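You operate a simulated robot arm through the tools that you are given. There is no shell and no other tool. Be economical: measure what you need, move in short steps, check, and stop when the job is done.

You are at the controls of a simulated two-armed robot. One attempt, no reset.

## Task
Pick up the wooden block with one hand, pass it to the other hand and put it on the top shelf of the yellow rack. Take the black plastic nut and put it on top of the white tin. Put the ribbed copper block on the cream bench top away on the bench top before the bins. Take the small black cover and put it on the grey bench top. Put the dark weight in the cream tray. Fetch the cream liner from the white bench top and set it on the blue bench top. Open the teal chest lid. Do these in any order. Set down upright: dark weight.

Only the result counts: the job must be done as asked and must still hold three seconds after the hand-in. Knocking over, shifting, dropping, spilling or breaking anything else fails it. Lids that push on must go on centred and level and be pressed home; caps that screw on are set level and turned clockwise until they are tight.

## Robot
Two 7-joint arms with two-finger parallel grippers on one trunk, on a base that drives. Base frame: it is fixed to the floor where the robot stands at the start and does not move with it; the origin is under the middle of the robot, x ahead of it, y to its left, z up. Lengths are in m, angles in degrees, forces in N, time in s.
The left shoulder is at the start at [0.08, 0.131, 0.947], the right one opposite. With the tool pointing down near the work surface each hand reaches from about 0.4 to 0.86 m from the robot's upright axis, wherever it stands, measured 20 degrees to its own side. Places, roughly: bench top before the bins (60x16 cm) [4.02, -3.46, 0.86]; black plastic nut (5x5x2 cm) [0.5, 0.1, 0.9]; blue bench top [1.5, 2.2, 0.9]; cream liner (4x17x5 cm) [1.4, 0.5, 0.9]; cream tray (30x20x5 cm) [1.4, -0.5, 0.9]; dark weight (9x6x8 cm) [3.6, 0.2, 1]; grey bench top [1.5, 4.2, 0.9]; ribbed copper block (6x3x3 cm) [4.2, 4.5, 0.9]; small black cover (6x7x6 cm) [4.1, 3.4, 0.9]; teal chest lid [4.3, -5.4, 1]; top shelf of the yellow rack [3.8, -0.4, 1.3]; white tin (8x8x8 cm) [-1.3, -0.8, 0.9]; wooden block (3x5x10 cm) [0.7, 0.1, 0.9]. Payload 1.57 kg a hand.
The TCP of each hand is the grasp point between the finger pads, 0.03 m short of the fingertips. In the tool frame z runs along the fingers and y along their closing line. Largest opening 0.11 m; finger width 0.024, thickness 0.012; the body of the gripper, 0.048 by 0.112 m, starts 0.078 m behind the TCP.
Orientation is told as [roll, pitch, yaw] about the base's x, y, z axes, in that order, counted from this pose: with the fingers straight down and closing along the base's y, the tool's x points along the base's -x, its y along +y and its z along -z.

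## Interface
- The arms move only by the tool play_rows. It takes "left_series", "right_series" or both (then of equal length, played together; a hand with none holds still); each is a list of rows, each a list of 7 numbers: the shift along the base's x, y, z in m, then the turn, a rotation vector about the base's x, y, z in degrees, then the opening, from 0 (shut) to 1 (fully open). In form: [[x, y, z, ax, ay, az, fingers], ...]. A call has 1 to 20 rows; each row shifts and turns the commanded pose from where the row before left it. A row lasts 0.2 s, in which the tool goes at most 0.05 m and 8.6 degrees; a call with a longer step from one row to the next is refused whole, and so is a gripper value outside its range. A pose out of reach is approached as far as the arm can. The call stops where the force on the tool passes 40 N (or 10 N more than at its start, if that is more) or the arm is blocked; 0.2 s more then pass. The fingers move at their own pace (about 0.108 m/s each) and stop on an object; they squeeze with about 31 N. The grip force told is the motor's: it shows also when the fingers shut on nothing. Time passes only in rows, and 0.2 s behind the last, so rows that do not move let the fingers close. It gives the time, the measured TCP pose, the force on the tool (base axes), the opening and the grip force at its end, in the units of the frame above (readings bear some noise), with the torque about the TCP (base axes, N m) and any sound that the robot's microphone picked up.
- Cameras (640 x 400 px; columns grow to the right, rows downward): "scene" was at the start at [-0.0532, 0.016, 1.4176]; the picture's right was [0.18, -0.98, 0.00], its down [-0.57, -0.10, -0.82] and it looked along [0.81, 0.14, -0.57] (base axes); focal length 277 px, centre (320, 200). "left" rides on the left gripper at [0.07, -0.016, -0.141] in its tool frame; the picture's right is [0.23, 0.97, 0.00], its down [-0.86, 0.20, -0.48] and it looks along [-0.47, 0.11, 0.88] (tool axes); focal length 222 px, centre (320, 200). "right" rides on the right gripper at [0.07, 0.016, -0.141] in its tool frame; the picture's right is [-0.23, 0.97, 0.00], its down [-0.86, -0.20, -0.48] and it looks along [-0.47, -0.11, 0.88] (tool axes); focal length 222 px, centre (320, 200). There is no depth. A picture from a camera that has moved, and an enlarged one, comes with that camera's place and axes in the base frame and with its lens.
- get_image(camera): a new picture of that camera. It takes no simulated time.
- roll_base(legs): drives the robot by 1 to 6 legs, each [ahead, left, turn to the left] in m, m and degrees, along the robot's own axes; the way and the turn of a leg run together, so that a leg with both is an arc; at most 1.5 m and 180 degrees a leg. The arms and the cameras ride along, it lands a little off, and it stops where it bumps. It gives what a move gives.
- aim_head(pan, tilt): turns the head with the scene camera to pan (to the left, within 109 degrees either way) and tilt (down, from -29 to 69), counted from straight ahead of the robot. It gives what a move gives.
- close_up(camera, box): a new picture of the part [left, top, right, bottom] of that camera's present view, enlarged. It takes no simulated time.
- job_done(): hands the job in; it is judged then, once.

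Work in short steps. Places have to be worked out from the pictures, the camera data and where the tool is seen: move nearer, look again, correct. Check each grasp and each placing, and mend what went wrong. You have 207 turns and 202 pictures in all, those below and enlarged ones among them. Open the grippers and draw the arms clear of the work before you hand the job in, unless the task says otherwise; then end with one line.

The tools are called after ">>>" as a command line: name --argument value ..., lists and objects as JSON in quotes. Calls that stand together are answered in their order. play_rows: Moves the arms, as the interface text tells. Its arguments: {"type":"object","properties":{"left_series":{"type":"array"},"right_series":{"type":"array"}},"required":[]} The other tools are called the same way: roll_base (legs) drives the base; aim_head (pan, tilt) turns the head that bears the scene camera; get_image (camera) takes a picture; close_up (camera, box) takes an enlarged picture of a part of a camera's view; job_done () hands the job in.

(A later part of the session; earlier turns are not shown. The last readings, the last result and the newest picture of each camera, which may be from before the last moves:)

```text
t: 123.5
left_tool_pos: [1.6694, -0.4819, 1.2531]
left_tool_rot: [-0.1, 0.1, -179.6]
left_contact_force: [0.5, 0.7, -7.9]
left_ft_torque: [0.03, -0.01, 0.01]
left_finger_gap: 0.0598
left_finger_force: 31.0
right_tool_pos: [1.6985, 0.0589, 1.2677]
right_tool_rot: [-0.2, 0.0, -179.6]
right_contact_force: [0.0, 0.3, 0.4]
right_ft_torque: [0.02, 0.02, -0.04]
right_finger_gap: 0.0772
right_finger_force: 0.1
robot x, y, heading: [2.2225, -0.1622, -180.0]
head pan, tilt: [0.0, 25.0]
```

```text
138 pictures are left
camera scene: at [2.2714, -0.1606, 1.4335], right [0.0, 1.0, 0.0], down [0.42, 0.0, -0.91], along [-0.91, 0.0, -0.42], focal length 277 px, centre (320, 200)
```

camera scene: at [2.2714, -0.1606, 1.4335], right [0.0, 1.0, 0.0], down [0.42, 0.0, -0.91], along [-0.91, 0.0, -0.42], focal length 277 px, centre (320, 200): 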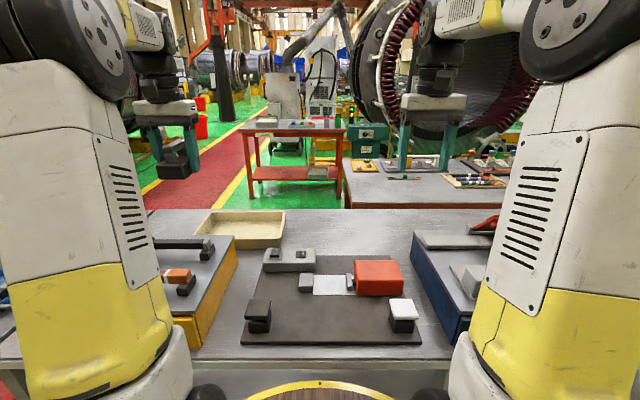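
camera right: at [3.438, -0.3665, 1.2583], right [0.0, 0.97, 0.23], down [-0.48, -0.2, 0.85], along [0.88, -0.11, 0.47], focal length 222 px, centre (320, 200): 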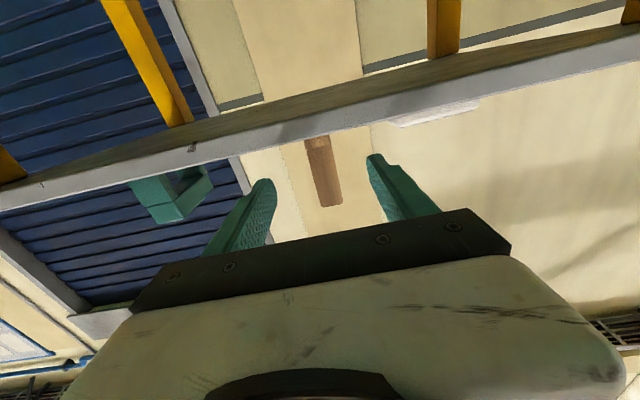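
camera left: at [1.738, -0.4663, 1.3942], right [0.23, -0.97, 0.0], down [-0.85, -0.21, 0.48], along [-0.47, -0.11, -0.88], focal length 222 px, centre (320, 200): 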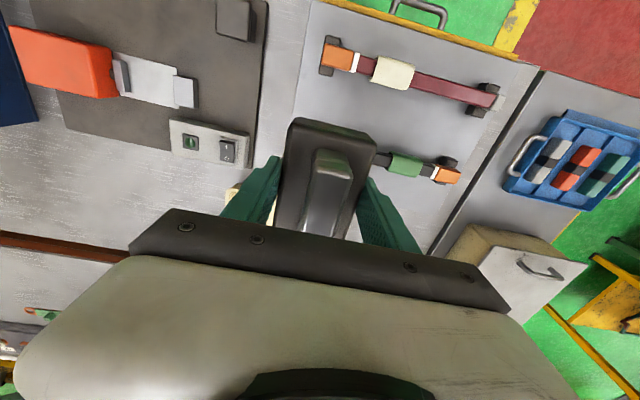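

The bench edge is at x ≈ 1.85, so I can stand a bit closer. I shift to about (2.165, -0.11), then lower the hand to see how far it reaches.

>>> roll_base --legs '[[0.055, -0.05, 0]]'

>>> play_rows --left_series '[[0, 0.03, -0.03, 0, 0, 0, 0.4], [0, 0.03, -0.03, 0, 0, 0, 0.4], [-0.03, 0, -0.04, 0, 0, 0, 0.4], [-0.03, 0, -0.04, 0, 0, 0, 0.4], [-0.03, 0, -0.03, 0, 0, 0, 0.4], [-0.03, 0, -0.02, 0, 0, 0, 0.4], [0, 0, 0, 0, 0, 0, 0.4]]'

>>> get_image --camera "left"

>>> get_image --camera "scene"

```text
t: 124.5
left_tool_pos: [1.6132, -0.4322, 1.2544]
left_tool_rot: [0.0, 0.0, -179.5]
left_contact_force: [-0.6, -0.7, -7.1]
left_ft_torque: [0.01, -0.01, -0.02]
left_finger_gap: 0.0597
left_finger_force: 30.8
right_tool_pos: [1.6432, 0.1085, 1.2678]
right_tool_rot: [-0.3, 0.0, -179.6]
right_contact_force: [-0.4, -0.3, 0.3]
right_ft_torque: [0.03, 0.0, 0.01]
right_finger_gap: 0.0771
right_finger_force: 0.0
robot x, y, heading: [2.167, -0.1086, -179.9]
head pan, tilt: [0.0, 25.0]
```

```text
t: 126.2
left_tool_pos: [1.4921, -0.372, 1.062]
left_tool_rot: [0.0, 0.0, -179.7]
left_contact_force: [-0.3, 0.9, -6.8]
left_ft_torque: [-0.09, -0.03, -0.02]
left_finger_gap: 0.0596
left_finger_force: 30.7
right_tool_pos: [1.6419, 0.1075, 1.268]
right_tool_rot: [-0.1, -0.1, -179.7]
right_contact_force: [0.4, -0.2, 0.0]
right_ft_torque: [-0.02, -0.02, -0.03]
right_finger_gap: 0.0771
right_finger_force: 0.2
robot x, y, heading: [2.1662, -0.11, -179.8]
head pan, tilt: [0.0, 25.0]
```

```text
137 pictures are left
camera left: at [1.5613, -0.3564, 1.2035], right [0.23, -0.97, 0.0], down [-0.85, -0.21, 0.48], along [-0.46, -0.11, -0.88], focal length 222 px, centre (320, 200)
```

left: 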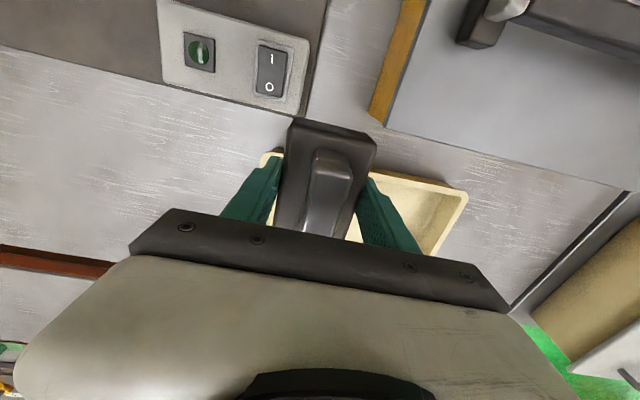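

```text
136 pictures are left
camera scene: at [2.2158, -0.1107, 1.4335], right [0.0, 1.0, 0.0], down [0.42, 0.0, -0.91], along [-0.91, 0.0, -0.42], focal length 277 px, centre (320, 200)
```

scene: 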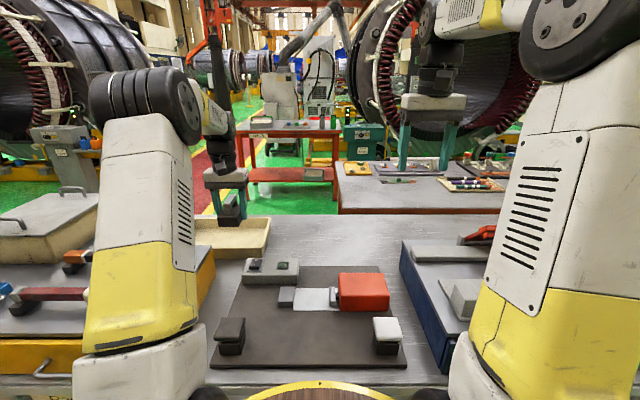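

Reach is fine here (x 1.492 at z 1.062). I continue to (1.387, -0.42), keeping the weight's bottom above the tray rim.

>>> play_rows --left_series '[[-0.027, 0, -0.015, 0, 0, 0, 0.4], [-0.027, -0.01, -0.015, 0, 0, 0, 0.4], [-0.027, -0.02, -0.015, 0, 0, 0, 0.4], [-0.026, -0.02, -0.015, 0, 0, 0, 0.4], [0, 0, 0, 0, 0, 0, 0.4]]'

>>> get_image --camera "left"

>>> close_up --camera "scene" --box '[160, 140, 300, 280]'

```text
t: 127.3
left_tool_pos: [1.3853, -0.4224, 1.0013]
left_tool_rot: [0.0, 0.0, -179.6]
left_contact_force: [-0.5, 0.3, -5.9]
left_ft_torque: [0.01, -0.01, -0.01]
left_finger_gap: 0.0599
left_finger_force: 30.9
right_tool_pos: [1.6412, 0.1088, 1.2676]
right_tool_rot: [-0.2, 0.1, -179.7]
right_contact_force: [-0.3, 0.1, 0.3]
right_ft_torque: [-0.01, 0.01, -0.02]
right_finger_gap: 0.077
right_finger_force: 0.1
robot x, y, heading: [2.1719, -0.1071, -179.9]
head pan, tilt: [0.0, 25.0]
```

```text
135 pictures are left
camera left: at [1.455, -0.4062, 1.143], right [0.23, -0.97, 0.0], down [-0.85, -0.21, 0.48], along [-0.46, -0.11, -0.88], focal length 222 px, centre (320, 200)
```

left: 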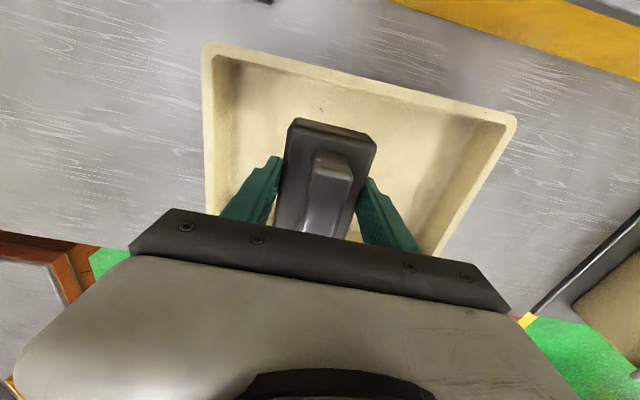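

```text
2.86 times, centred on (230, 210) of scene
camera zoom: at [2.2157, -0.1108, 1.4335], right [0.0, 1.0, 0.0], down [0.42, 0.0, -0.91], along [-0.91, 0.0, -0.42], focal length 792 px, centre (577, 171)
```

zoom: 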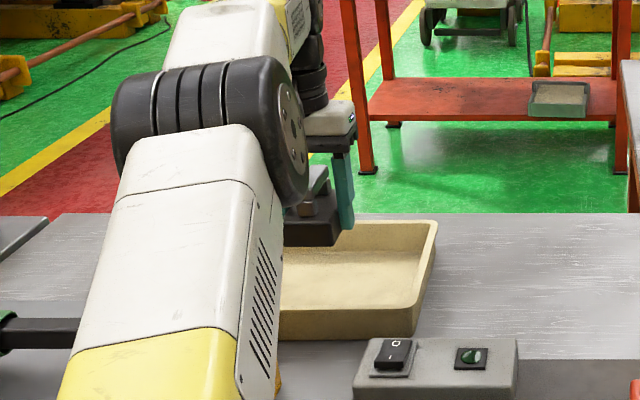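

Inside the tray's outline with reach to spare. I go 2 cm further in and lower to contact, expected near TCP 0.90.

>>> play_rows --left_series '[[-0.02, -0.02, -0.02, 0, 0, 0, 0.4], [0, 0, -0.03, 0, 0, 0, 0.4], [0, 0, -0.025, 0, 0, 0, 0.4], [0, 0, -0.015, 0, 0, 0, 0.4], [0, 0, -0.004, 0, 0, 0, 0.4], [0, 0, 0, 0, 0, 0, 0.4]]'

>>> get_image --camera "left"

```text
t: 128.8
left_tool_pos: [1.3778, -0.4384, 0.9064]
left_tool_rot: [0.0, 0.0, -179.7]
left_contact_force: [0.0, -0.8, -7.5]
left_ft_torque: [-0.01, -0.04, 0.0]
left_finger_gap: 0.0595
left_finger_force: 31.0
left hand out of reach, approached as far as the arm can: row 1
right_tool_pos: [1.6418, 0.1083, 1.2681]
right_tool_rot: [-0.2, 0.0, -179.6]
right_contact_force: [0.3, 0.1, -0.8]
right_ft_torque: [0.0, -0.04, -0.01]
right_finger_gap: 0.0771
right_finger_force: 0.0
robot x, y, heading: [2.1675, -0.1141, -179.8]
head pan, tilt: [0.0, 25.0]
```

```text
133 pictures are left
camera left: at [1.4472, -0.4222, 1.0482], right [0.23, -0.97, 0.0], down [-0.85, -0.21, 0.48], along [-0.46, -0.11, -0.88], focal length 222 px, centre (320, 200)
```

left: 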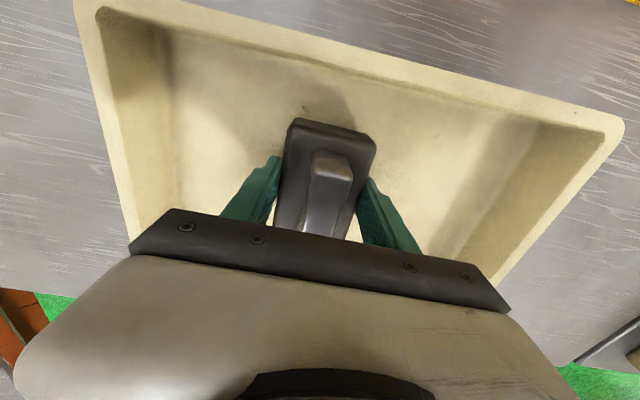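

Well placed within the tray. I continue down in 2 mm steps.

>>> play_rows --left_series '[[0, 0, -0.002, 0, 0, 0, 0.4], [0, 0, -0.002, 0, 0, 0, 0.4], [0, 0, -0.002, 0, 0, 0, 0.4], [0, 0, -0.001, 0, 0, 0, 0.4]]'

```text
t: 129.8
left_tool_pos: [1.3787, -0.4396, 0.9]
left_tool_rot: [-0.1, -0.1, -179.6]
left_contact_force: [-0.7, -0.4, -7.9]
left_ft_torque: [0.0, -0.03, -0.01]
left_finger_gap: 0.0597
left_finger_force: 30.9
right_tool_pos: [1.6422, 0.1086, 1.2676]
right_tool_rot: [-0.2, 0.0, -179.7]
right_contact_force: [-0.1, 0.5, 0.2]
right_ft_torque: [-0.02, -0.03, -0.02]
right_finger_gap: 0.0772
right_finger_force: 0.0
robot x, y, heading: [2.1672, -0.1097, -179.8]
head pan, tilt: [0.0, 25.0]
```

>>> play_rows --left_series '[[0, 0, -0.002, 0, 0, 0, 0.4], [0, 0, -0.002, 0, 0, 0, 0.4], [0, 0, -0.001, 0, 0, 0, 0.4]]'

```text
t: 130.6
left_tool_pos: [1.3787, -0.439, 0.8968]
left_tool_rot: [0.0, -0.1, -179.7]
left_contact_force: [3.6, 1.3, 14.2]
left_ft_torque: [0.16, -0.81, -0.04]
left_finger_gap: 0.0595
left_finger_force: 30.7
right_tool_pos: [1.6427, 0.1087, 1.2665]
right_tool_rot: [-0.2, 0.0, -179.8]
right_contact_force: [0.0, -0.2, -0.4]
right_ft_torque: [0.02, 0.0, -0.02]
right_finger_gap: 0.0771
right_finger_force: 0.0
robot x, y, heading: [2.1685, -0.1163, -179.9]
head pan, tilt: [0.0, 25.0]
```

Contact, but the torque shows it bears on the weight's near end, probably the tray's sloped wall. I lift 1.5 cm and try moving 2 cm further in at this lower height.

>>> play_rows --left_series '[[0, 0, 0.008, 0, 0, 0, 0.4], [0, 0.01, 0.007, 0, 0, 0, 0.4], [-0.01, 0.01, 0, 0, 0, 0, 0.4], [-0.01, 0, 0, 0, 0, 0, 0.4], [0, 0, 0, 0, 0, 0, 0.4]]'

>>> get_image --camera "left"

```text
t: 131.8
left_tool_pos: [1.3654, -0.4179, 0.908]
left_tool_rot: [0.0, 0.2, -179.6]
left_contact_force: [-0.1, -0.3, -7.0]
left_ft_torque: [0.02, -0.04, 0.03]
left_finger_gap: 0.0598
left_finger_force: 31.2
left hand out of reach, approached as far as the arm can: row 4
right_tool_pos: [1.6412, 0.109, 1.2674]
right_tool_rot: [-0.2, 0.0, -179.8]
right_contact_force: [-0.1, 0.6, -0.4]
right_ft_torque: [0.0, 0.04, 0.04]
right_finger_gap: 0.0772
right_finger_force: 0.0
robot x, y, heading: [2.165, -0.1111, -179.7]
head pan, tilt: [0.0, 25.0]
```

```text
132 pictures are left
camera left: at [1.4334, -0.4014, 1.0504], right [0.23, -0.97, 0.0], down [-0.85, -0.21, 0.48], along [-0.46, -0.11, -0.88], focal length 222 px, centre (320, 200)
```

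left: 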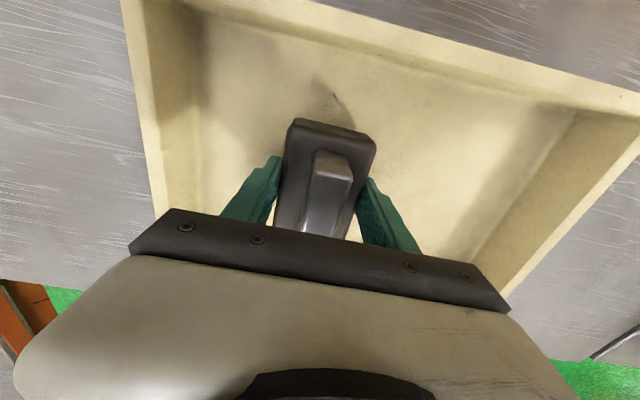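

The weight's ends are now well clear of the walls. I lower again to contact.

>>> play_rows --left_series '[[0, 0, -0.006, 0, 0, 0, 0.4], [0, 0, -0.003, 0, 0, 0, 0.4], [0, 0, -0.002, 0, 0, 0, 0.4], [0, 0, -0.001, 0, 0, 0, 0.4]]'

```text
t: 132.8
left_tool_pos: [1.364, -0.4163, 0.8965]
left_tool_rot: [-0.1, 0.0, -179.6]
left_contact_force: [0.4, 0.9, -5.3]
left_ft_torque: [-0.04, 0.05, 0.01]
left_finger_gap: 0.0597
left_finger_force: 30.7
right_tool_pos: [1.6412, 0.1088, 1.2684]
right_tool_rot: [-0.2, 0.0, -179.8]
right_contact_force: [0.4, -0.1, -0.1]
right_ft_torque: [0.04, 0.0, 0.03]
right_finger_gap: 0.077
right_finger_force: 0.0
robot x, y, heading: [2.1732, -0.1143, -179.9]
head pan, tilt: [0.0, 25.0]
```

>>> play_rows --left_series '[[0, 0, -0.0015, 0, 0, 0, 0.4], [0, 0, -0.0015, 0, 0, 0, 0.4]]'

```text
t: 133.3
left_tool_pos: [1.3641, -0.4176, 0.8982]
left_tool_rot: [0.1, -0.2, -179.6]
left_contact_force: [3.9, 0.7, 16.7]
left_ft_torque: [0.16, -0.74, -0.06]
left_finger_gap: 0.0598
left_finger_force: 31.5
right_tool_pos: [1.6434, 0.1095, 1.2678]
right_tool_rot: [-0.3, -0.1, -179.7]
right_contact_force: [-0.4, 1.0, -0.3]
right_ft_torque: [0.0, -0.03, 0.0]
right_finger_gap: 0.077
right_finger_force: 0.0
robot x, y, heading: [2.1663, -0.1129, -179.9]
head pan, tilt: [0.0, 25.0]
```

The same contact height, so that is the tray floor. I ease off, open, then lift and retreat.

>>> play_rows --left_series '[[0, 0, 0.001, 0, 0, 0, 0.4], [0, 0, 0, 0, 0, 0, 0.65], [0, 0, 0, 0, 0, 0, 0.8], [0, 0, 0, 0, 0, 0, 0.8], [0.002, 0, 0.03, 0, 0, 0, 0.8], [0.008, 0, 0.03, 0, 0, 0, 0.8], [0.008, 0, 0.03, 0, 0, 0, 0.8], [0.03, 0, 0.03, 0, 0, 0, 0.8], [0.03, 0.01, 0.03, 0, 0, 0, 0.8], [0.03, 0.01, 0.03, 0, 0, 0, 0.8], [0.03, 0, 0.03, 0, 0, 0, 0.8]]'

>>> get_image --camera "left"

>>> get_image --camera "scene"

```text
t: 135.8
left_tool_pos: [1.5023, -0.397, 1.1062]
left_tool_rot: [-0.1, 0.1, -179.6]
left_contact_force: [1.1, 0.8, -0.5]
left_ft_torque: [-0.02, -0.09, 0.0]
left_finger_gap: 0.0882
left_finger_force: 0.1
right_tool_pos: [1.6422, 0.1094, 1.2667]
right_tool_rot: [-0.2, 0.0, -179.7]
right_contact_force: [-1.4, -0.1, -0.5]
right_ft_torque: [-0.01, 0.0, 0.01]
right_finger_gap: 0.0772
right_finger_force: 0.0
robot x, y, heading: [2.1696, -0.1116, -179.9]
head pan, tilt: [0.0, 25.0]
```

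```text
131 pictures are left
camera left: at [1.5706, -0.3809, 1.2465], right [0.23, -0.97, 0.0], down [-0.85, -0.21, 0.48], along [-0.46, -0.11, -0.88], focal length 222 px, centre (320, 200)
```

left: 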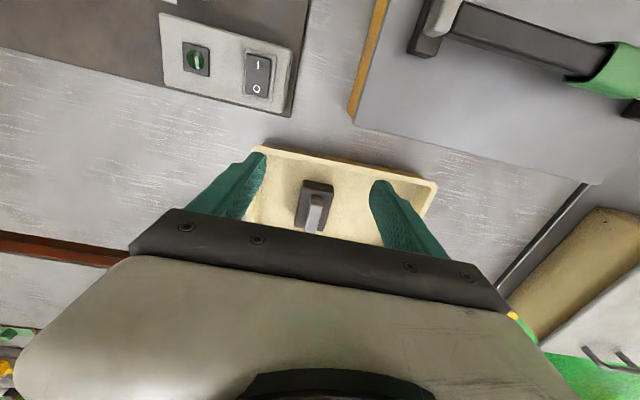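

```text
130 pictures are left
camera scene: at [2.2157, -0.1107, 1.4335], right [0.0, 1.0, 0.0], down [0.42, 0.0, -0.91], along [-0.91, 0.0, -0.42], focal length 277 px, centre (320, 200)
```

scene: 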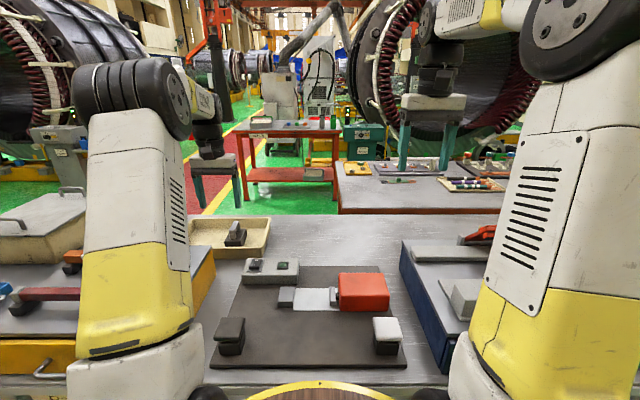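

The weight stands upright in the tray. I raise the left hand, back up a little and strafe towards the cream liner.

>>> play_rows --left_series '[[0.03, 0, 0.03, 0, 0, 0, 0.8], [0.03, 0, 0.03, 0, 0, 0, 0.8], [0.03, 0, 0.04, 0, 0, 0, 0.8], [0.03, 0, 0.04, 0, 0, 0, 0.8], [0, 0, 0, 0, 0, 0, 0.8]]'

>>> roll_base --legs '[[-0.15, 0, 0], [0, -0.6, 0]]'

>>> get_image --camera "scene"

>>> get_image --camera "right"

```text
t: 136.9
left_tool_pos: [1.6211, -0.3987, 1.2469]
left_tool_rot: [0.1, 0.0, -179.6]
left_contact_force: [0.3, -1.4, 0.0]
left_ft_torque: [0.0, 0.03, -0.04]
left_finger_gap: 0.0881
left_finger_force: 0.0
right_tool_pos: [1.6421, 0.1088, 1.2669]
right_tool_rot: [-0.1, 0.1, -179.7]
right_contact_force: [0.1, -0.6, -0.3]
right_ft_torque: [-0.01, -0.01, 0.0]
right_finger_gap: 0.077
right_finger_force: 0.0
robot x, y, heading: [2.1709, -0.1105, -179.7]
head pan, tilt: [0.0, 25.0]
```

```text
t: 141.3
left_tool_pos: [1.7692, 0.1958, 1.2459]
left_tool_rot: [0.0, -0.1, -179.2]
left_contact_force: [0.6, -0.4, -0.6]
left_ft_torque: [0.01, 0.02, 0.04]
left_finger_gap: 0.088
left_finger_force: 0.1
right_tool_pos: [1.7884, 0.702, 1.2679]
right_tool_rot: [-0.3, 0.0, -179.4]
right_contact_force: [0.7, -0.1, 0.2]
right_ft_torque: [0.01, 0.02, -0.01]
right_finger_gap: 0.0771
right_finger_force: 0.0
robot x, y, heading: [2.3169, 0.4845, -179.6]
head pan, tilt: [0.0, 25.0]
```

```text
129 pictures are left
camera scene: at [2.3634, 0.4856, 1.4335], right [-0.01, 1.0, 0.0], down [0.42, 0.0, -0.91], along [-0.91, -0.01, -0.42], focal length 277 px, centre (320, 200)
```

scene: 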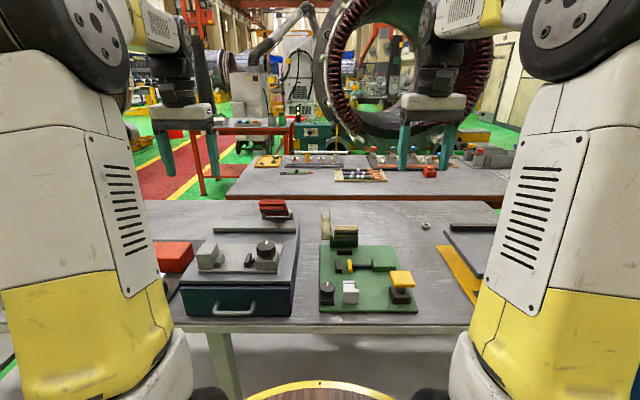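

```text
128 pictures are left
camera right: at [1.8581, 0.6855, 1.4083], right [-0.22, -0.98, 0.0], down [-0.86, 0.19, 0.48], along [-0.47, 0.11, -0.88], focal length 222 px, centre (320, 200)
```

right: 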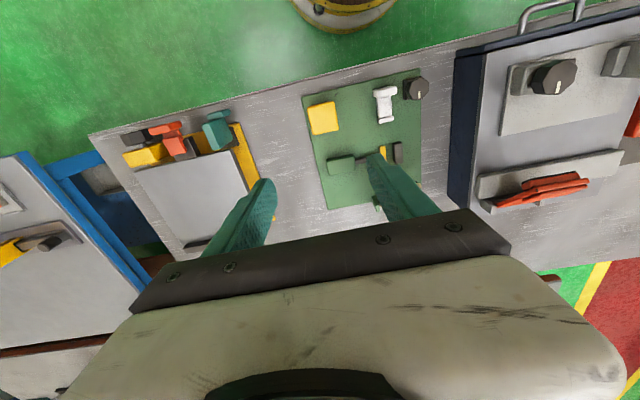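

>>> close_up --camera "scene" --box '[250, 180, 450, 310]'

```text
3.08 times, centred on (350, 245) of scene
camera zoom: at [2.3634, 0.4856, 1.4335], right [-0.01, 1.0, 0.0], down [0.42, 0.0, -0.91], along [-0.91, -0.01, -0.42], focal length 854 px, centre (228, 62)
```

zoom: 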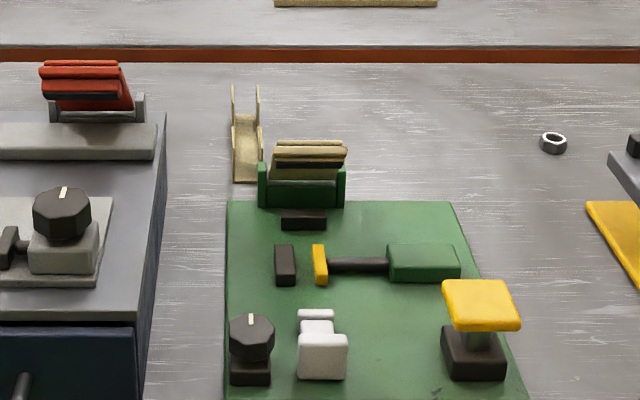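

The liner is the cream U-channel at x 1.30–1.47, y ≈ 0.497, close to a green cradle block. I shift so the left hand faces it, and move up to the bench.

>>> roll_base --legs '[[0, -0.3, -0.4], [0.14, 0, 0]]'

>>> play_rows --left_series '[[-0.02, 0, -0.04, 0, 0, 0, 0.8], [-0.02, 0, -0.04, 0, 0, 0, 0.8], [-0.02, 0, -0.03, 0, 0, 0, 0.8], [-0.02, 0, -0.02, 0, 0, 0, 0.8], [0, 0, 0, 0, 0, 0, 0.8]]'

>>> get_image --camera "left"

>>> get_image --camera "scene"

```text
t: 144.3
left_tool_pos: [1.6261, 0.5004, 1.246]
left_tool_rot: [-0.1, 0.0, -179.9]
left_contact_force: [0.2, 0.4, 0.3]
left_ft_torque: [0.03, 0.0, 0.02]
left_finger_gap: 0.0878
left_finger_force: 0.0
right_tool_pos: [1.6501, 1.0057, 1.2672]
right_tool_rot: [-0.2, 0.0, 180.0]
right_contact_force: [-0.6, 0.7, 1.3]
right_ft_torque: [-0.02, 0.03, -0.01]
right_finger_gap: 0.0773
right_finger_force: 0.0
robot x, y, heading: [2.1758, 0.7834, 179.8]
head pan, tilt: [0.0, 25.0]
```

```text
t: 145.5
left_tool_pos: [1.5457, 0.4996, 1.1164]
left_tool_rot: [0.0, -0.1, -179.9]
left_contact_force: [1.4, 0.1, -1.0]
left_ft_torque: [0.02, -0.01, 0.01]
left_finger_gap: 0.0881
left_finger_force: 0.1
right_tool_pos: [1.6492, 1.0066, 1.2665]
right_tool_rot: [-0.3, 0.0, 180.1]
right_contact_force: [-0.2, 0.9, 0.8]
right_ft_torque: [0.0, -0.03, -0.03]
right_finger_gap: 0.077
right_finger_force: 0.1
robot x, y, heading: [2.1734, 0.7841, 180.0]
head pan, tilt: [0.0, 25.0]
```

```text
126 pictures are left
camera left: at [1.6157, 0.5155, 1.2577], right [0.23, -0.97, 0.0], down [-0.85, -0.2, 0.48], along [-0.47, -0.11, -0.88], focal length 222 px, centre (320, 200)
```

left: 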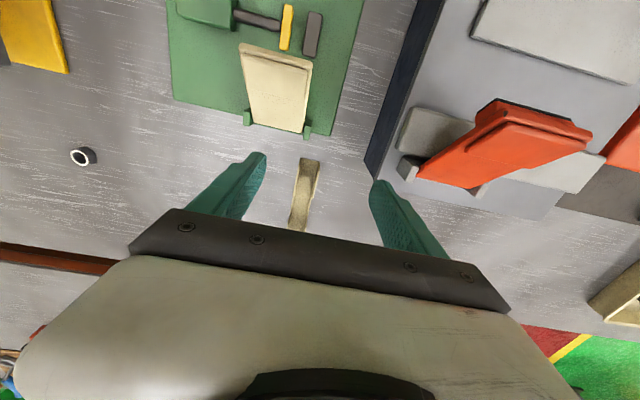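

```text
125 pictures are left
camera scene: at [2.2223, 0.7835, 1.4335], right [0.0, 1.0, 0.0], down [0.42, 0.0, -0.91], along [-0.91, 0.0, -0.42], focal length 277 px, centre (320, 200)
```

scene: 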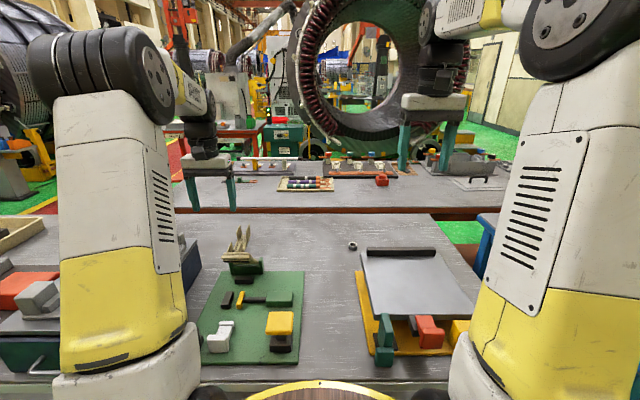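

The liner lies along x at y ≈ 0.50, near end x ≈ 1.48, and it is free at x ≈ 1.405. I move above that spot and check.

>>> play_rows --left_series '[[-0.04, 0, 0, 0, 0, 0, 0.8], [-0.035, 0, -0.02, 0, 0, 0, 0.8], [-0.035, 0, -0.035, 0, 0, 0, 0.8], [-0.03, 0, -0.045, 0, 0, 0, 0.8], [0, 0, -0.03, 0, 0, 0, 0.8], [0, 0, 0, 0, 0, 0, 0.8]]'

>>> get_image --camera "left"

```text
refused: row 4 steps farther than a row can; nothing moved
```

```text
124 pictures are left
camera left: at [1.6157, 0.5155, 1.2577], right [0.23, -0.97, 0.0], down [-0.85, -0.2, 0.48], along [-0.47, -0.11, -0.88], focal length 222 px, centre (320, 200)
```

left: 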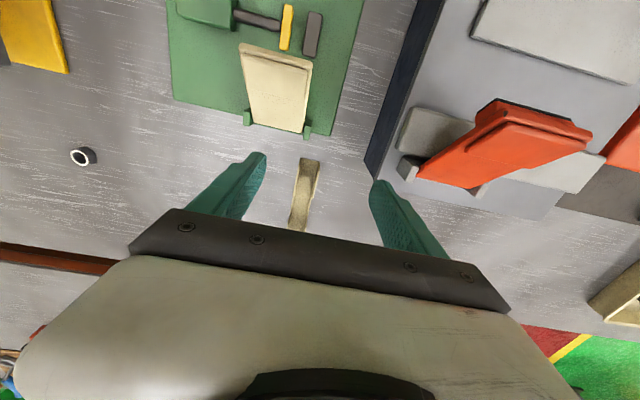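

One step was too long. I resend it with shorter rows.

>>> play_rows --left_series '[[-0.04, 0, 0, 0, 0, 0, 0.8], [-0.035, 0, -0.02, 0, 0, 0, 0.8], [-0.035, 0, -0.03, 0, 0, 0, 0.8], [-0.03, 0, -0.035, 0, 0, 0, 0.8], [0, 0, -0.04, 0, 0, 0, 0.8], [0, 0, 0, 0, 0, 0, 0.8]]'

>>> get_image --camera "left"

```text
t: 146.9
left_tool_pos: [1.4056, 0.4999, 0.9891]
left_tool_rot: [-0.1, -0.1, -179.9]
left_contact_force: [-0.1, 0.6, 0.0]
left_ft_torque: [0.01, 0.01, 0.03]
left_finger_gap: 0.0882
left_finger_force: 0.0
right_tool_pos: [1.6494, 1.0058, 1.2669]
right_tool_rot: [-0.2, 0.0, 180.0]
right_contact_force: [0.1, 0.5, -0.3]
right_ft_torque: [-0.02, 0.0, -0.01]
right_finger_gap: 0.077
right_finger_force: 0.0
robot x, y, heading: [2.1765, 0.7867, 179.7]
head pan, tilt: [0.0, 25.0]
```

```text
123 pictures are left
camera left: at [1.4752, 0.5149, 1.1319], right [0.23, -0.97, 0.0], down [-0.85, -0.2, 0.48], along [-0.47, -0.11, -0.88], focal length 222 px, centre (320, 200)
```

left: 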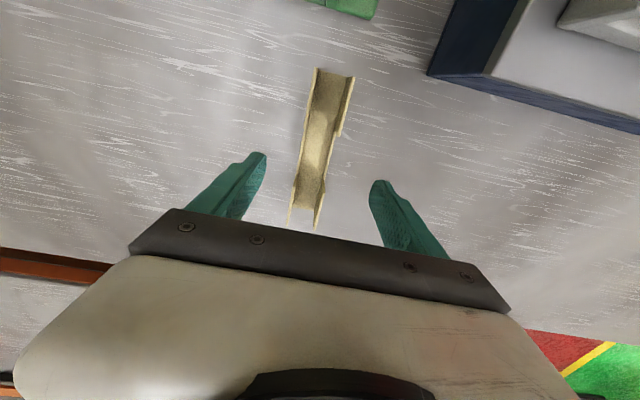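

The liner is centred at (1.397, 0.501) and parallel to x, right between the fingers. I descend to TCP 0.896 and close.

>>> play_rows --left_series '[[-0.006, 0.001, -0.035, 0, 0, 0, 0.8], [0, 0, -0.035, 0, 0, 0, 0.8], [0, 0, -0.018, 0, 0, 0, 0.8], [0, 0, -0.004, 0, 0, 0, 0.8], [0, 0, 0, 0, 0, 0, 0.8]]'

>>> get_image --camera "left"

```text
t: 148.1
left_tool_pos: [1.4008, 0.4994, 0.8997]
left_tool_rot: [0.0, 0.0, -179.8]
left_contact_force: [-1.1, 0.1, 0.4]
left_ft_torque: [-0.01, 0.02, -0.02]
left_finger_gap: 0.0881
left_finger_force: 0.0
right_tool_pos: [1.6493, 1.0057, 1.2674]
right_tool_rot: [-0.2, 0.1, 180.0]
right_contact_force: [-0.1, -0.2, -0.5]
right_ft_torque: [-0.03, -0.01, 0.0]
right_finger_gap: 0.0771
right_finger_force: 0.1
robot x, y, heading: [2.1738, 0.7842, 179.9]
head pan, tilt: [0.0, 25.0]
```

```text
122 pictures are left
camera left: at [1.4693, 0.5159, 1.0405], right [0.23, -0.97, 0.0], down [-0.85, -0.2, 0.48], along [-0.47, -0.11, -0.88], focal length 222 px, centre (320, 200)
```

left: 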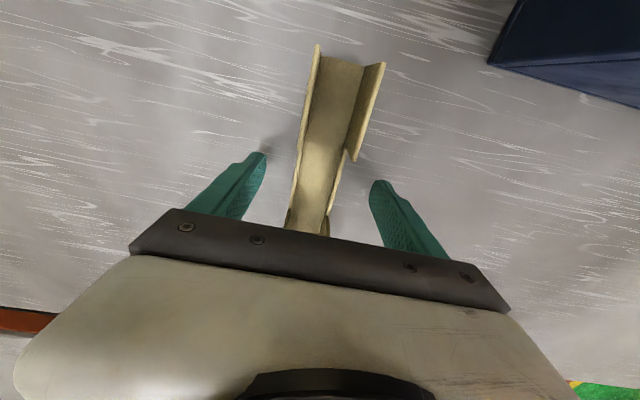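

The side walls are cut away at mid-length, while the near section (x 1.42–1.48) has both walls. I shift +0.05 in x, lower a little and close there.

>>> play_rows --left_series '[[0.025, 0.001, 0, 0, 0, 0, 0.8], [0.026, 0.001, 0, 0, 0, 0, 0.8], [0, 0, -0.004, 0, 0, 0, 0.8], [0, 0, 0, 0, 0, 0, 0.5], [0, 0, 0, 0, 0, 0, 0.25], [0, 0, 0, 0, 0, 0, 0.25], [0, 0, 0, 0, 0, 0, 0.25]]'

>>> get_image --camera "left"

```text
t: 149.7
left_tool_pos: [1.4497, 0.5027, 0.8951]
left_tool_rot: [0.0, 0.0, -179.9]
left_contact_force: [0.6, -0.1, 0.6]
left_ft_torque: [-0.04, 0.05, 0.05]
left_finger_gap: 0.0365
left_finger_force: 14.2
right_tool_pos: [1.6496, 1.0052, 1.2679]
right_tool_rot: [-0.2, 0.1, 180.0]
right_contact_force: [-0.2, -0.7, 0.4]
right_ft_torque: [0.06, 0.0, 0.03]
right_finger_gap: 0.077
right_finger_force: 0.1
robot x, y, heading: [2.1759, 0.784, 179.9]
head pan, tilt: [0.0, 25.0]
```

```text
121 pictures are left
camera left: at [1.5202, 0.5181, 1.0365], right [0.23, -0.97, 0.0], down [-0.85, -0.2, 0.48], along [-0.47, -0.11, -0.88], focal length 222 px, centre (320, 200)
```

left: 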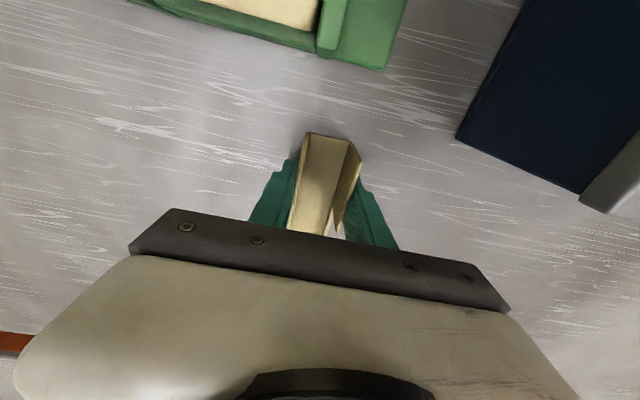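

The liner is held at 36.5 mm with a gentle 14 N. I lift slowly and check.

>>> play_rows --left_series '[[0, 0, 0.01, 0, 0, 0, 0.22], [0, 0, 0.02, 0, 0, 0, 0.22], [0, 0, 0.03, 0, 0, 0, 0.22], [0, 0, 0.03, 0, 0, 0, 0.22], [0, 0, 0, 0, 0, 0, 0.22]]'

>>> get_image --camera "left"

>>> close_up --camera "scene" --box '[160, 120, 320, 300]'

```text
t: 150.9
left_tool_pos: [1.4511, 0.5032, 0.985]
left_tool_rot: [-0.1, 0.1, -179.9]
left_contact_force: [-0.1, 0.1, -0.8]
left_ft_torque: [-0.01, -0.06, 0.01]
left_finger_gap: 0.0368
left_finger_force: 13.9
right_tool_pos: [1.6493, 1.0065, 1.267]
right_tool_rot: [-0.2, 0.0, 180.1]
right_contact_force: [0.2, -0.4, -0.4]
right_ft_torque: [-0.02, -0.01, -0.02]
right_finger_gap: 0.0772
right_finger_force: 0.0
robot x, y, heading: [2.1795, 0.7811, 179.9]
head pan, tilt: [0.0, 25.0]
```

```text
120 pictures are left
camera left: at [1.52, 0.5188, 1.1269], right [0.23, -0.97, 0.0], down [-0.86, -0.2, 0.48], along [-0.47, -0.11, -0.88], focal length 222 px, centre (320, 200)
```

left: 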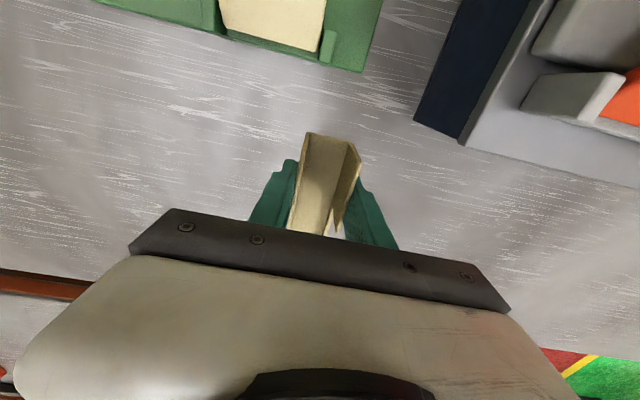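

```text
2.22 times, centred on (240, 210) of scene
camera zoom: at [2.2222, 0.7835, 1.4335], right [0.0, 1.0, 0.0], down [0.42, 0.0, -0.91], along [-0.91, 0.0, -0.42], focal length 616 px, centre (498, 178)
```

zoom: 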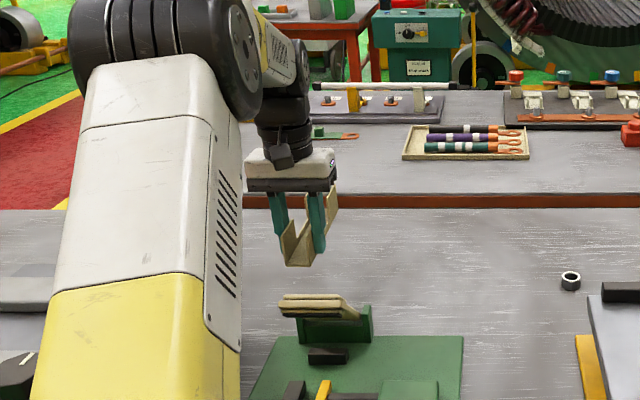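

The liner is lifted and hanging level. I raise it, back off and strafe along the aisle to the blue bench.

>>> play_rows --left_series '[[0.03, 0, 0.035, 0, 0, 0, 0.22], [0.03, 0, 0.035, 0, 0, 0, 0.22], [0.03, 0, 0.035, 0, 0, 0, 0.22], [0.03, 0, 0.035, 0, 0, 0, 0.22], [0.03, 0, 0.035, 0, 0, 0, 0.22], [0, 0, 0.035, 0, 0, 0, 0.22]]'

>>> roll_base --legs '[[-0.2, 0, 0], [0, -1.2, 0]]'

>>> get_image --camera "scene"

```text
t: 152.3
left_tool_pos: [1.6021, 0.5013, 1.1955]
left_tool_rot: [-0.1, 0.0, -179.9]
left_contact_force: [0.6, -0.2, 0.0]
left_ft_torque: [0.01, -0.04, -0.01]
left_finger_gap: 0.0367
left_finger_force: 14.1
right_tool_pos: [1.6491, 1.0064, 1.2687]
right_tool_rot: [-0.2, 0.1, 180.0]
right_contact_force: [-0.5, -0.6, 0.4]
right_ft_torque: [-0.01, 0.01, -0.02]
right_finger_gap: 0.077
right_finger_force: 0.0
robot x, y, heading: [2.1767, 0.7862, 179.7]
head pan, tilt: [0.0, 25.0]
```

```text
t: 159.6
left_tool_pos: [1.8049, 1.7115, 1.1949]
left_tool_rot: [0.0, -0.1, -179.9]
left_contact_force: [0.1, -0.5, -1.1]
left_ft_torque: [0.03, -0.01, -0.03]
left_finger_gap: 0.0365
left_finger_force: 13.9
right_tool_pos: [1.8525, 2.2133, 1.2679]
right_tool_rot: [-0.2, 0.1, -179.9]
right_contact_force: [0.3, 0.3, 0.3]
right_ft_torque: [-0.01, -0.02, 0.04]
right_finger_gap: 0.0772
right_finger_force: 0.1
robot x, y, heading: [2.379, 1.9912, 179.9]
head pan, tilt: [0.0, 25.0]
```

```text
118 pictures are left
camera scene: at [2.4248, 1.9926, 1.4335], right [0.0, 1.0, 0.0], down [0.42, 0.0, -0.91], along [-0.91, 0.0, -0.42], focal length 277 px, centre (320, 200)
```

scene: 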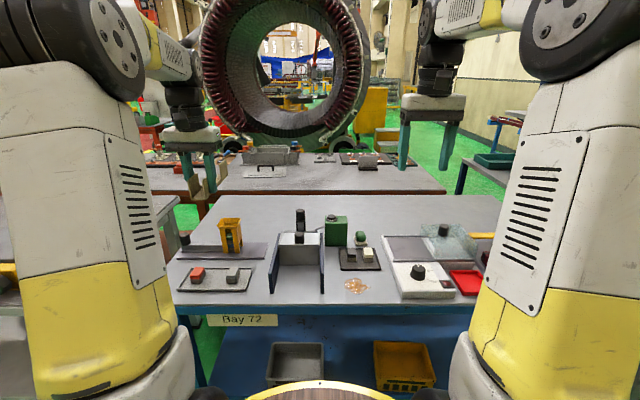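

The blue bench ("Bay 72") is in front, edge x ≈ 1.86. I zoom in to find a free spot for the 17 cm liner.

>>> close_up --camera "scene" --box '[160, 190, 510, 320]'

>>> get_image --camera "left"

>>> get_image --camera "right"

```text
1.83 times, centred on (335, 255) of scene
camera zoom: at [2.4248, 1.9926, 1.4335], right [0.0, 1.0, 0.0], down [0.42, 0.0, -0.91], along [-0.91, 0.0, -0.42], focal length 507 px, centre (293, 99)
```

zoom: 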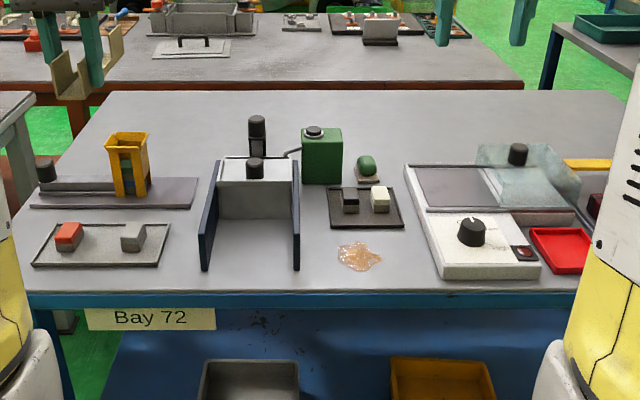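

```text
116 pictures are left
camera left: at [1.8738, 1.7269, 1.336], right [0.23, -0.97, 0.0], down [-0.85, -0.2, 0.48], along [-0.47, -0.11, -0.88], focal length 222 px, centre (320, 200)
```

left: 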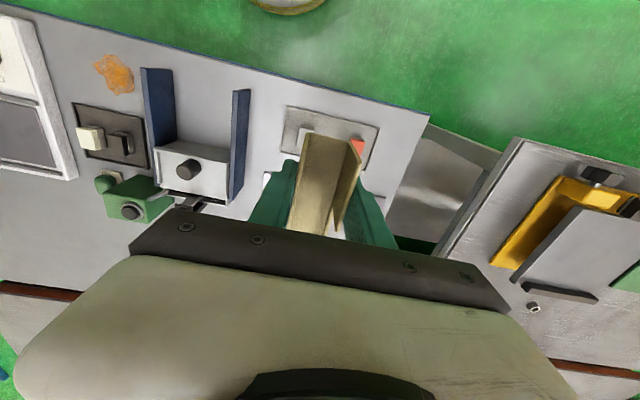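

```text
115 pictures are left
camera right: at [1.9213, 2.1972, 1.4083], right [-0.23, -0.97, 0.0], down [-0.86, 0.2, 0.48], along [-0.47, 0.11, -0.88], focal length 222 px, centre (320, 200)
```

right: 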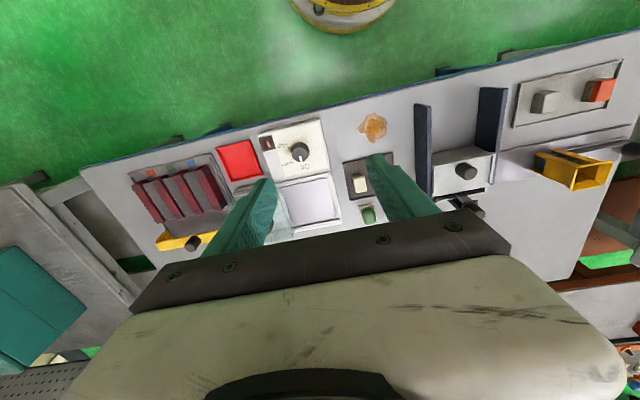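

A free area lies at the back left, x 1.2–1.45, y ≈ 1.75, behind the yellow holder. I move up to the bench and bring the liner there, staying high.

>>> roll_base --legs '[[0.2, -0.045, 0]]'

>>> play_rows --left_series '[[-0.03, 0, -0.02, 0, 0, 0, 0.22], [-0.03, 0, -0.02, 0, 0, 0, 0.22], [-0.03, 0, -0.02, 0, 0, 0, 0.22], [-0.03, 0, -0.025, 0, 0, 0, 0.22], [-0.03, 0, -0.03, 0, 0, 0, 0.22], [0, 0, 0, 0, 0, 0, 0.22]]'

>>> get_image --camera "left"

>>> get_image --camera "scene"

```text
t: 161.2
left_tool_pos: [1.6036, 1.7566, 1.1935]
left_tool_rot: [-0.1, -0.1, -179.8]
left_contact_force: [0.3, 0.1, 0.2]
left_ft_torque: [0.0, -0.02, 0.03]
left_finger_gap: 0.0365
left_finger_force: 14.0
right_tool_pos: [1.6497, 2.2595, 1.267]
right_tool_rot: [-0.1, 0.0, -179.9]
right_contact_force: [0.5, 1.5, 0.5]
right_ft_torque: [0.0, 0.0, 0.0]
right_finger_gap: 0.077
right_finger_force: 0.0
robot x, y, heading: [2.1776, 2.0371, 179.9]
head pan, tilt: [0.0, 25.0]
```

```text
t: 162.6
left_tool_pos: [1.4519, 1.7556, 1.078]
left_tool_rot: [0.0, 0.0, -179.7]
left_contact_force: [0.5, 0.1, -0.9]
left_ft_torque: [0.02, -0.04, 0.0]
left_finger_gap: 0.0363
left_finger_force: 14.4
right_tool_pos: [1.6496, 2.26, 1.2666]
right_tool_rot: [-0.1, 0.0, -179.9]
right_contact_force: [0.2, 0.4, 0.3]
right_ft_torque: [0.01, 0.0, 0.0]
right_finger_gap: 0.077
right_finger_force: 0.0
robot x, y, heading: [2.1776, 2.0383, 180.0]
head pan, tilt: [0.0, 25.0]
```

```text
114 pictures are left
camera left: at [1.5214, 1.772, 1.2199], right [0.23, -0.97, 0.0], down [-0.85, -0.2, 0.48], along [-0.47, -0.11, -0.88], focal length 222 px, centre (320, 200)
```

left: 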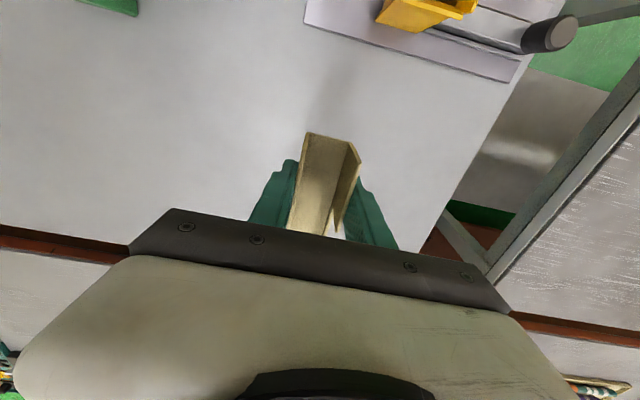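

```text
113 pictures are left
camera scene: at [2.223, 2.0387, 1.4335], right [0.0, 1.0, 0.0], down [0.42, 0.0, -0.91], along [-0.91, 0.0, -0.42], focal length 277 px, centre (320, 200)
```

scene: 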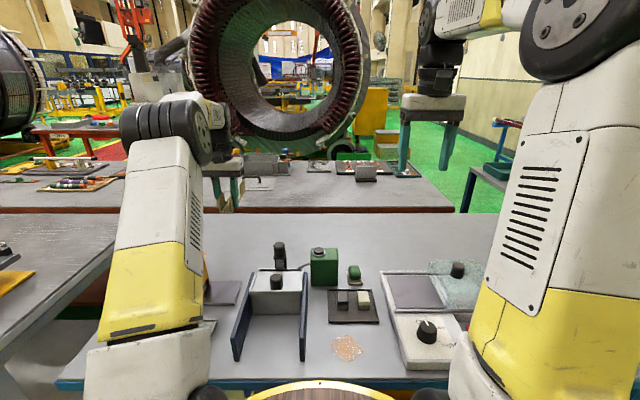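

The area under the liner is clear. I lower it at x ≈ 1.42 to just above the bench, then on to contact.

>>> play_rows --left_series '[[-0.015, 0, -0.04, 0, 0, 0, 0.22], [-0.015, 0, -0.04, 0, 0, 0, 0.22], [0, 0, -0.04, 0, 0, 0, 0.22], [0, 0, -0.04, 0, 0, 0, 0.22], [0, 0, -0.013, 0, 0, 0, 0.22], [0, 0, -0.003, 0, 0, 0, 0.22], [0, 0, -0.002, 0, 0, 0, 0.22], [0, 0, -0.002, 0, 0, 0, 0.22]]'

>>> get_image --camera "left"

```text
t: 164.4
left_tool_pos: [1.4239, 1.7565, 0.9]
left_tool_rot: [-0.1, -0.1, -179.6]
left_contact_force: [0.0, 0.4, -1.1]
left_ft_torque: [0.0, -0.01, 0.03]
left_finger_gap: 0.0364
left_finger_force: 14.2
right_tool_pos: [1.6501, 2.2598, 1.2664]
right_tool_rot: [-0.2, 0.1, -179.8]
right_contact_force: [0.2, -1.0, 0.4]
right_ft_torque: [0.01, -0.01, 0.0]
right_finger_gap: 0.077
right_finger_force: 0.2
robot x, y, heading: [2.1761, 2.0391, 179.8]
head pan, tilt: [0.0, 25.0]
```

```text
112 pictures are left
camera left: at [1.4929, 1.7718, 1.0408], right [0.23, -0.97, 0.0], down [-0.85, -0.2, 0.48], along [-0.47, -0.11, -0.88], focal length 222 px, centre (320, 200)
```

left: 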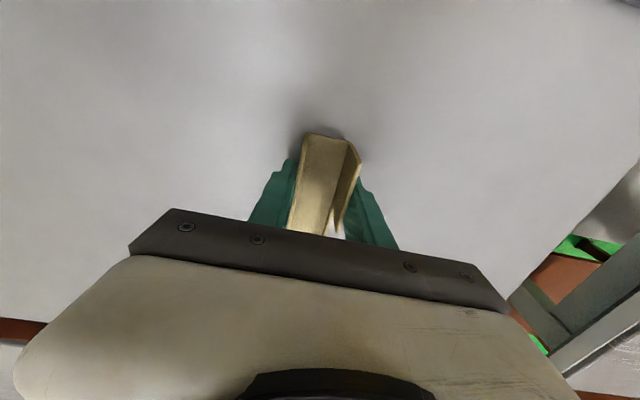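

>>> play_rows --left_series '[[0, 0, -0.002, 0, 0, 0, 0.22], [0, 0, -0.002, 0, 0, 0, 0.22], [0, 0, -0.001, 0, 0, 0, 0.22], [0, 0, 0, 0, 0, 0, 0.22]]'

```text
t: 165.4
left_tool_pos: [1.423, 1.7555, 0.8946]
left_tool_rot: [0.1, 0.0, -179.8]
left_contact_force: [-0.1, 0.3, 0.6]
left_ft_torque: [0.0, 0.26, -0.03]
left_finger_gap: 0.0365
left_finger_force: 14.3
right_tool_pos: [1.6495, 2.2602, 1.2672]
right_tool_rot: [-0.2, 0.1, -179.9]
right_contact_force: [0.3, 0.6, -0.1]
right_ft_torque: [-0.03, 0.01, 0.0]
right_finger_gap: 0.0768
right_finger_force: 0.1
robot x, y, heading: [2.1778, 2.0393, 180.0]
head pan, tilt: [0.0, 25.0]
```

The torque change shows the liner's far end touching at the same height as when I picked it up. I release and lift straight up.

>>> play_rows --left_series '[[0, 0, -0.001, 0, 0, 0, 0.22], [0, 0, 0, 0, 0, 0, 0.4], [0, 0, 0, 0, 0, 0, 0.6], [0, 0, 0, 0, 0, 0, 0.7], [0, 0, 0.03, 0, 0, 0, 0.7], [0, 0, 0.04, 0, 0, 0, 0.7], [0.01, 0, 0.04, 0, 0, 0, 0.7], [0.02, 0, 0.04, 0, 0, 0, 0.7], [0.03, 0, 0.035, 0, 0, 0, 0.7], [0.03, 0, 0.035, 0, 0, 0, 0.7]]'

>>> get_image --camera "left"

>>> close_up --camera "scene" --box '[180, 200, 380, 320]'

```text
t: 167.6
left_tool_pos: [1.5126, 1.7553, 1.1143]
left_tool_rot: [0.0, 0.1, -179.8]
left_contact_force: [0.3, -0.7, -0.7]
left_ft_torque: [0.0, 0.0, 0.0]
left_finger_gap: 0.0772
left_finger_force: 0.1
right_tool_pos: [1.6498, 2.2601, 1.2675]
right_tool_rot: [-0.2, 0.0, -179.8]
right_contact_force: [-1.0, -0.3, 0.0]
right_ft_torque: [-0.05, -0.06, 0.01]
right_finger_gap: 0.0772
right_finger_force: 0.0
robot x, y, heading: [2.1736, 2.0422, 179.9]
head pan, tilt: [0.0, 25.0]
```

```text
111 pictures are left
camera left: at [1.5825, 1.7723, 1.2557], right [0.23, -0.97, 0.0], down [-0.85, -0.2, 0.48], along [-0.46, -0.11, -0.88], focal length 222 px, centre (320, 200)
```

left: 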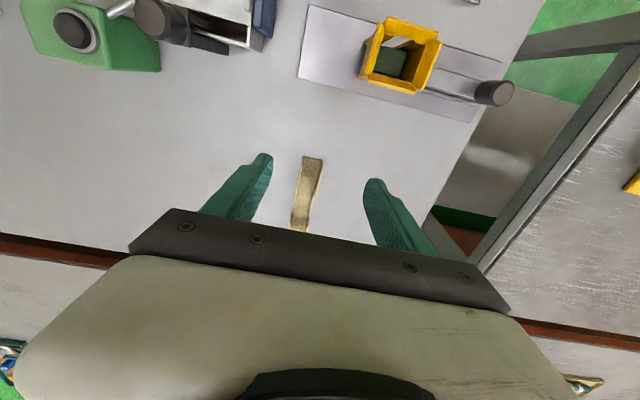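

```text
3.20 times, centred on (280, 260) of scene
camera zoom: at [2.2226, 2.0387, 1.4335], right [0.0, 1.0, 0.0], down [0.42, 0.0, -0.91], along [-0.91, 0.0, -0.42], focal length 888 px, centre (448, 8)
```

zoom: 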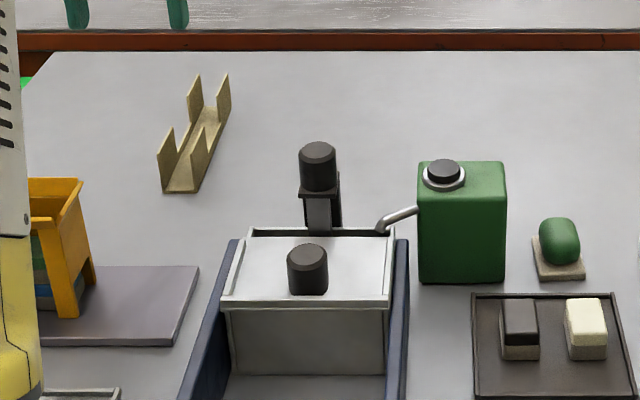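

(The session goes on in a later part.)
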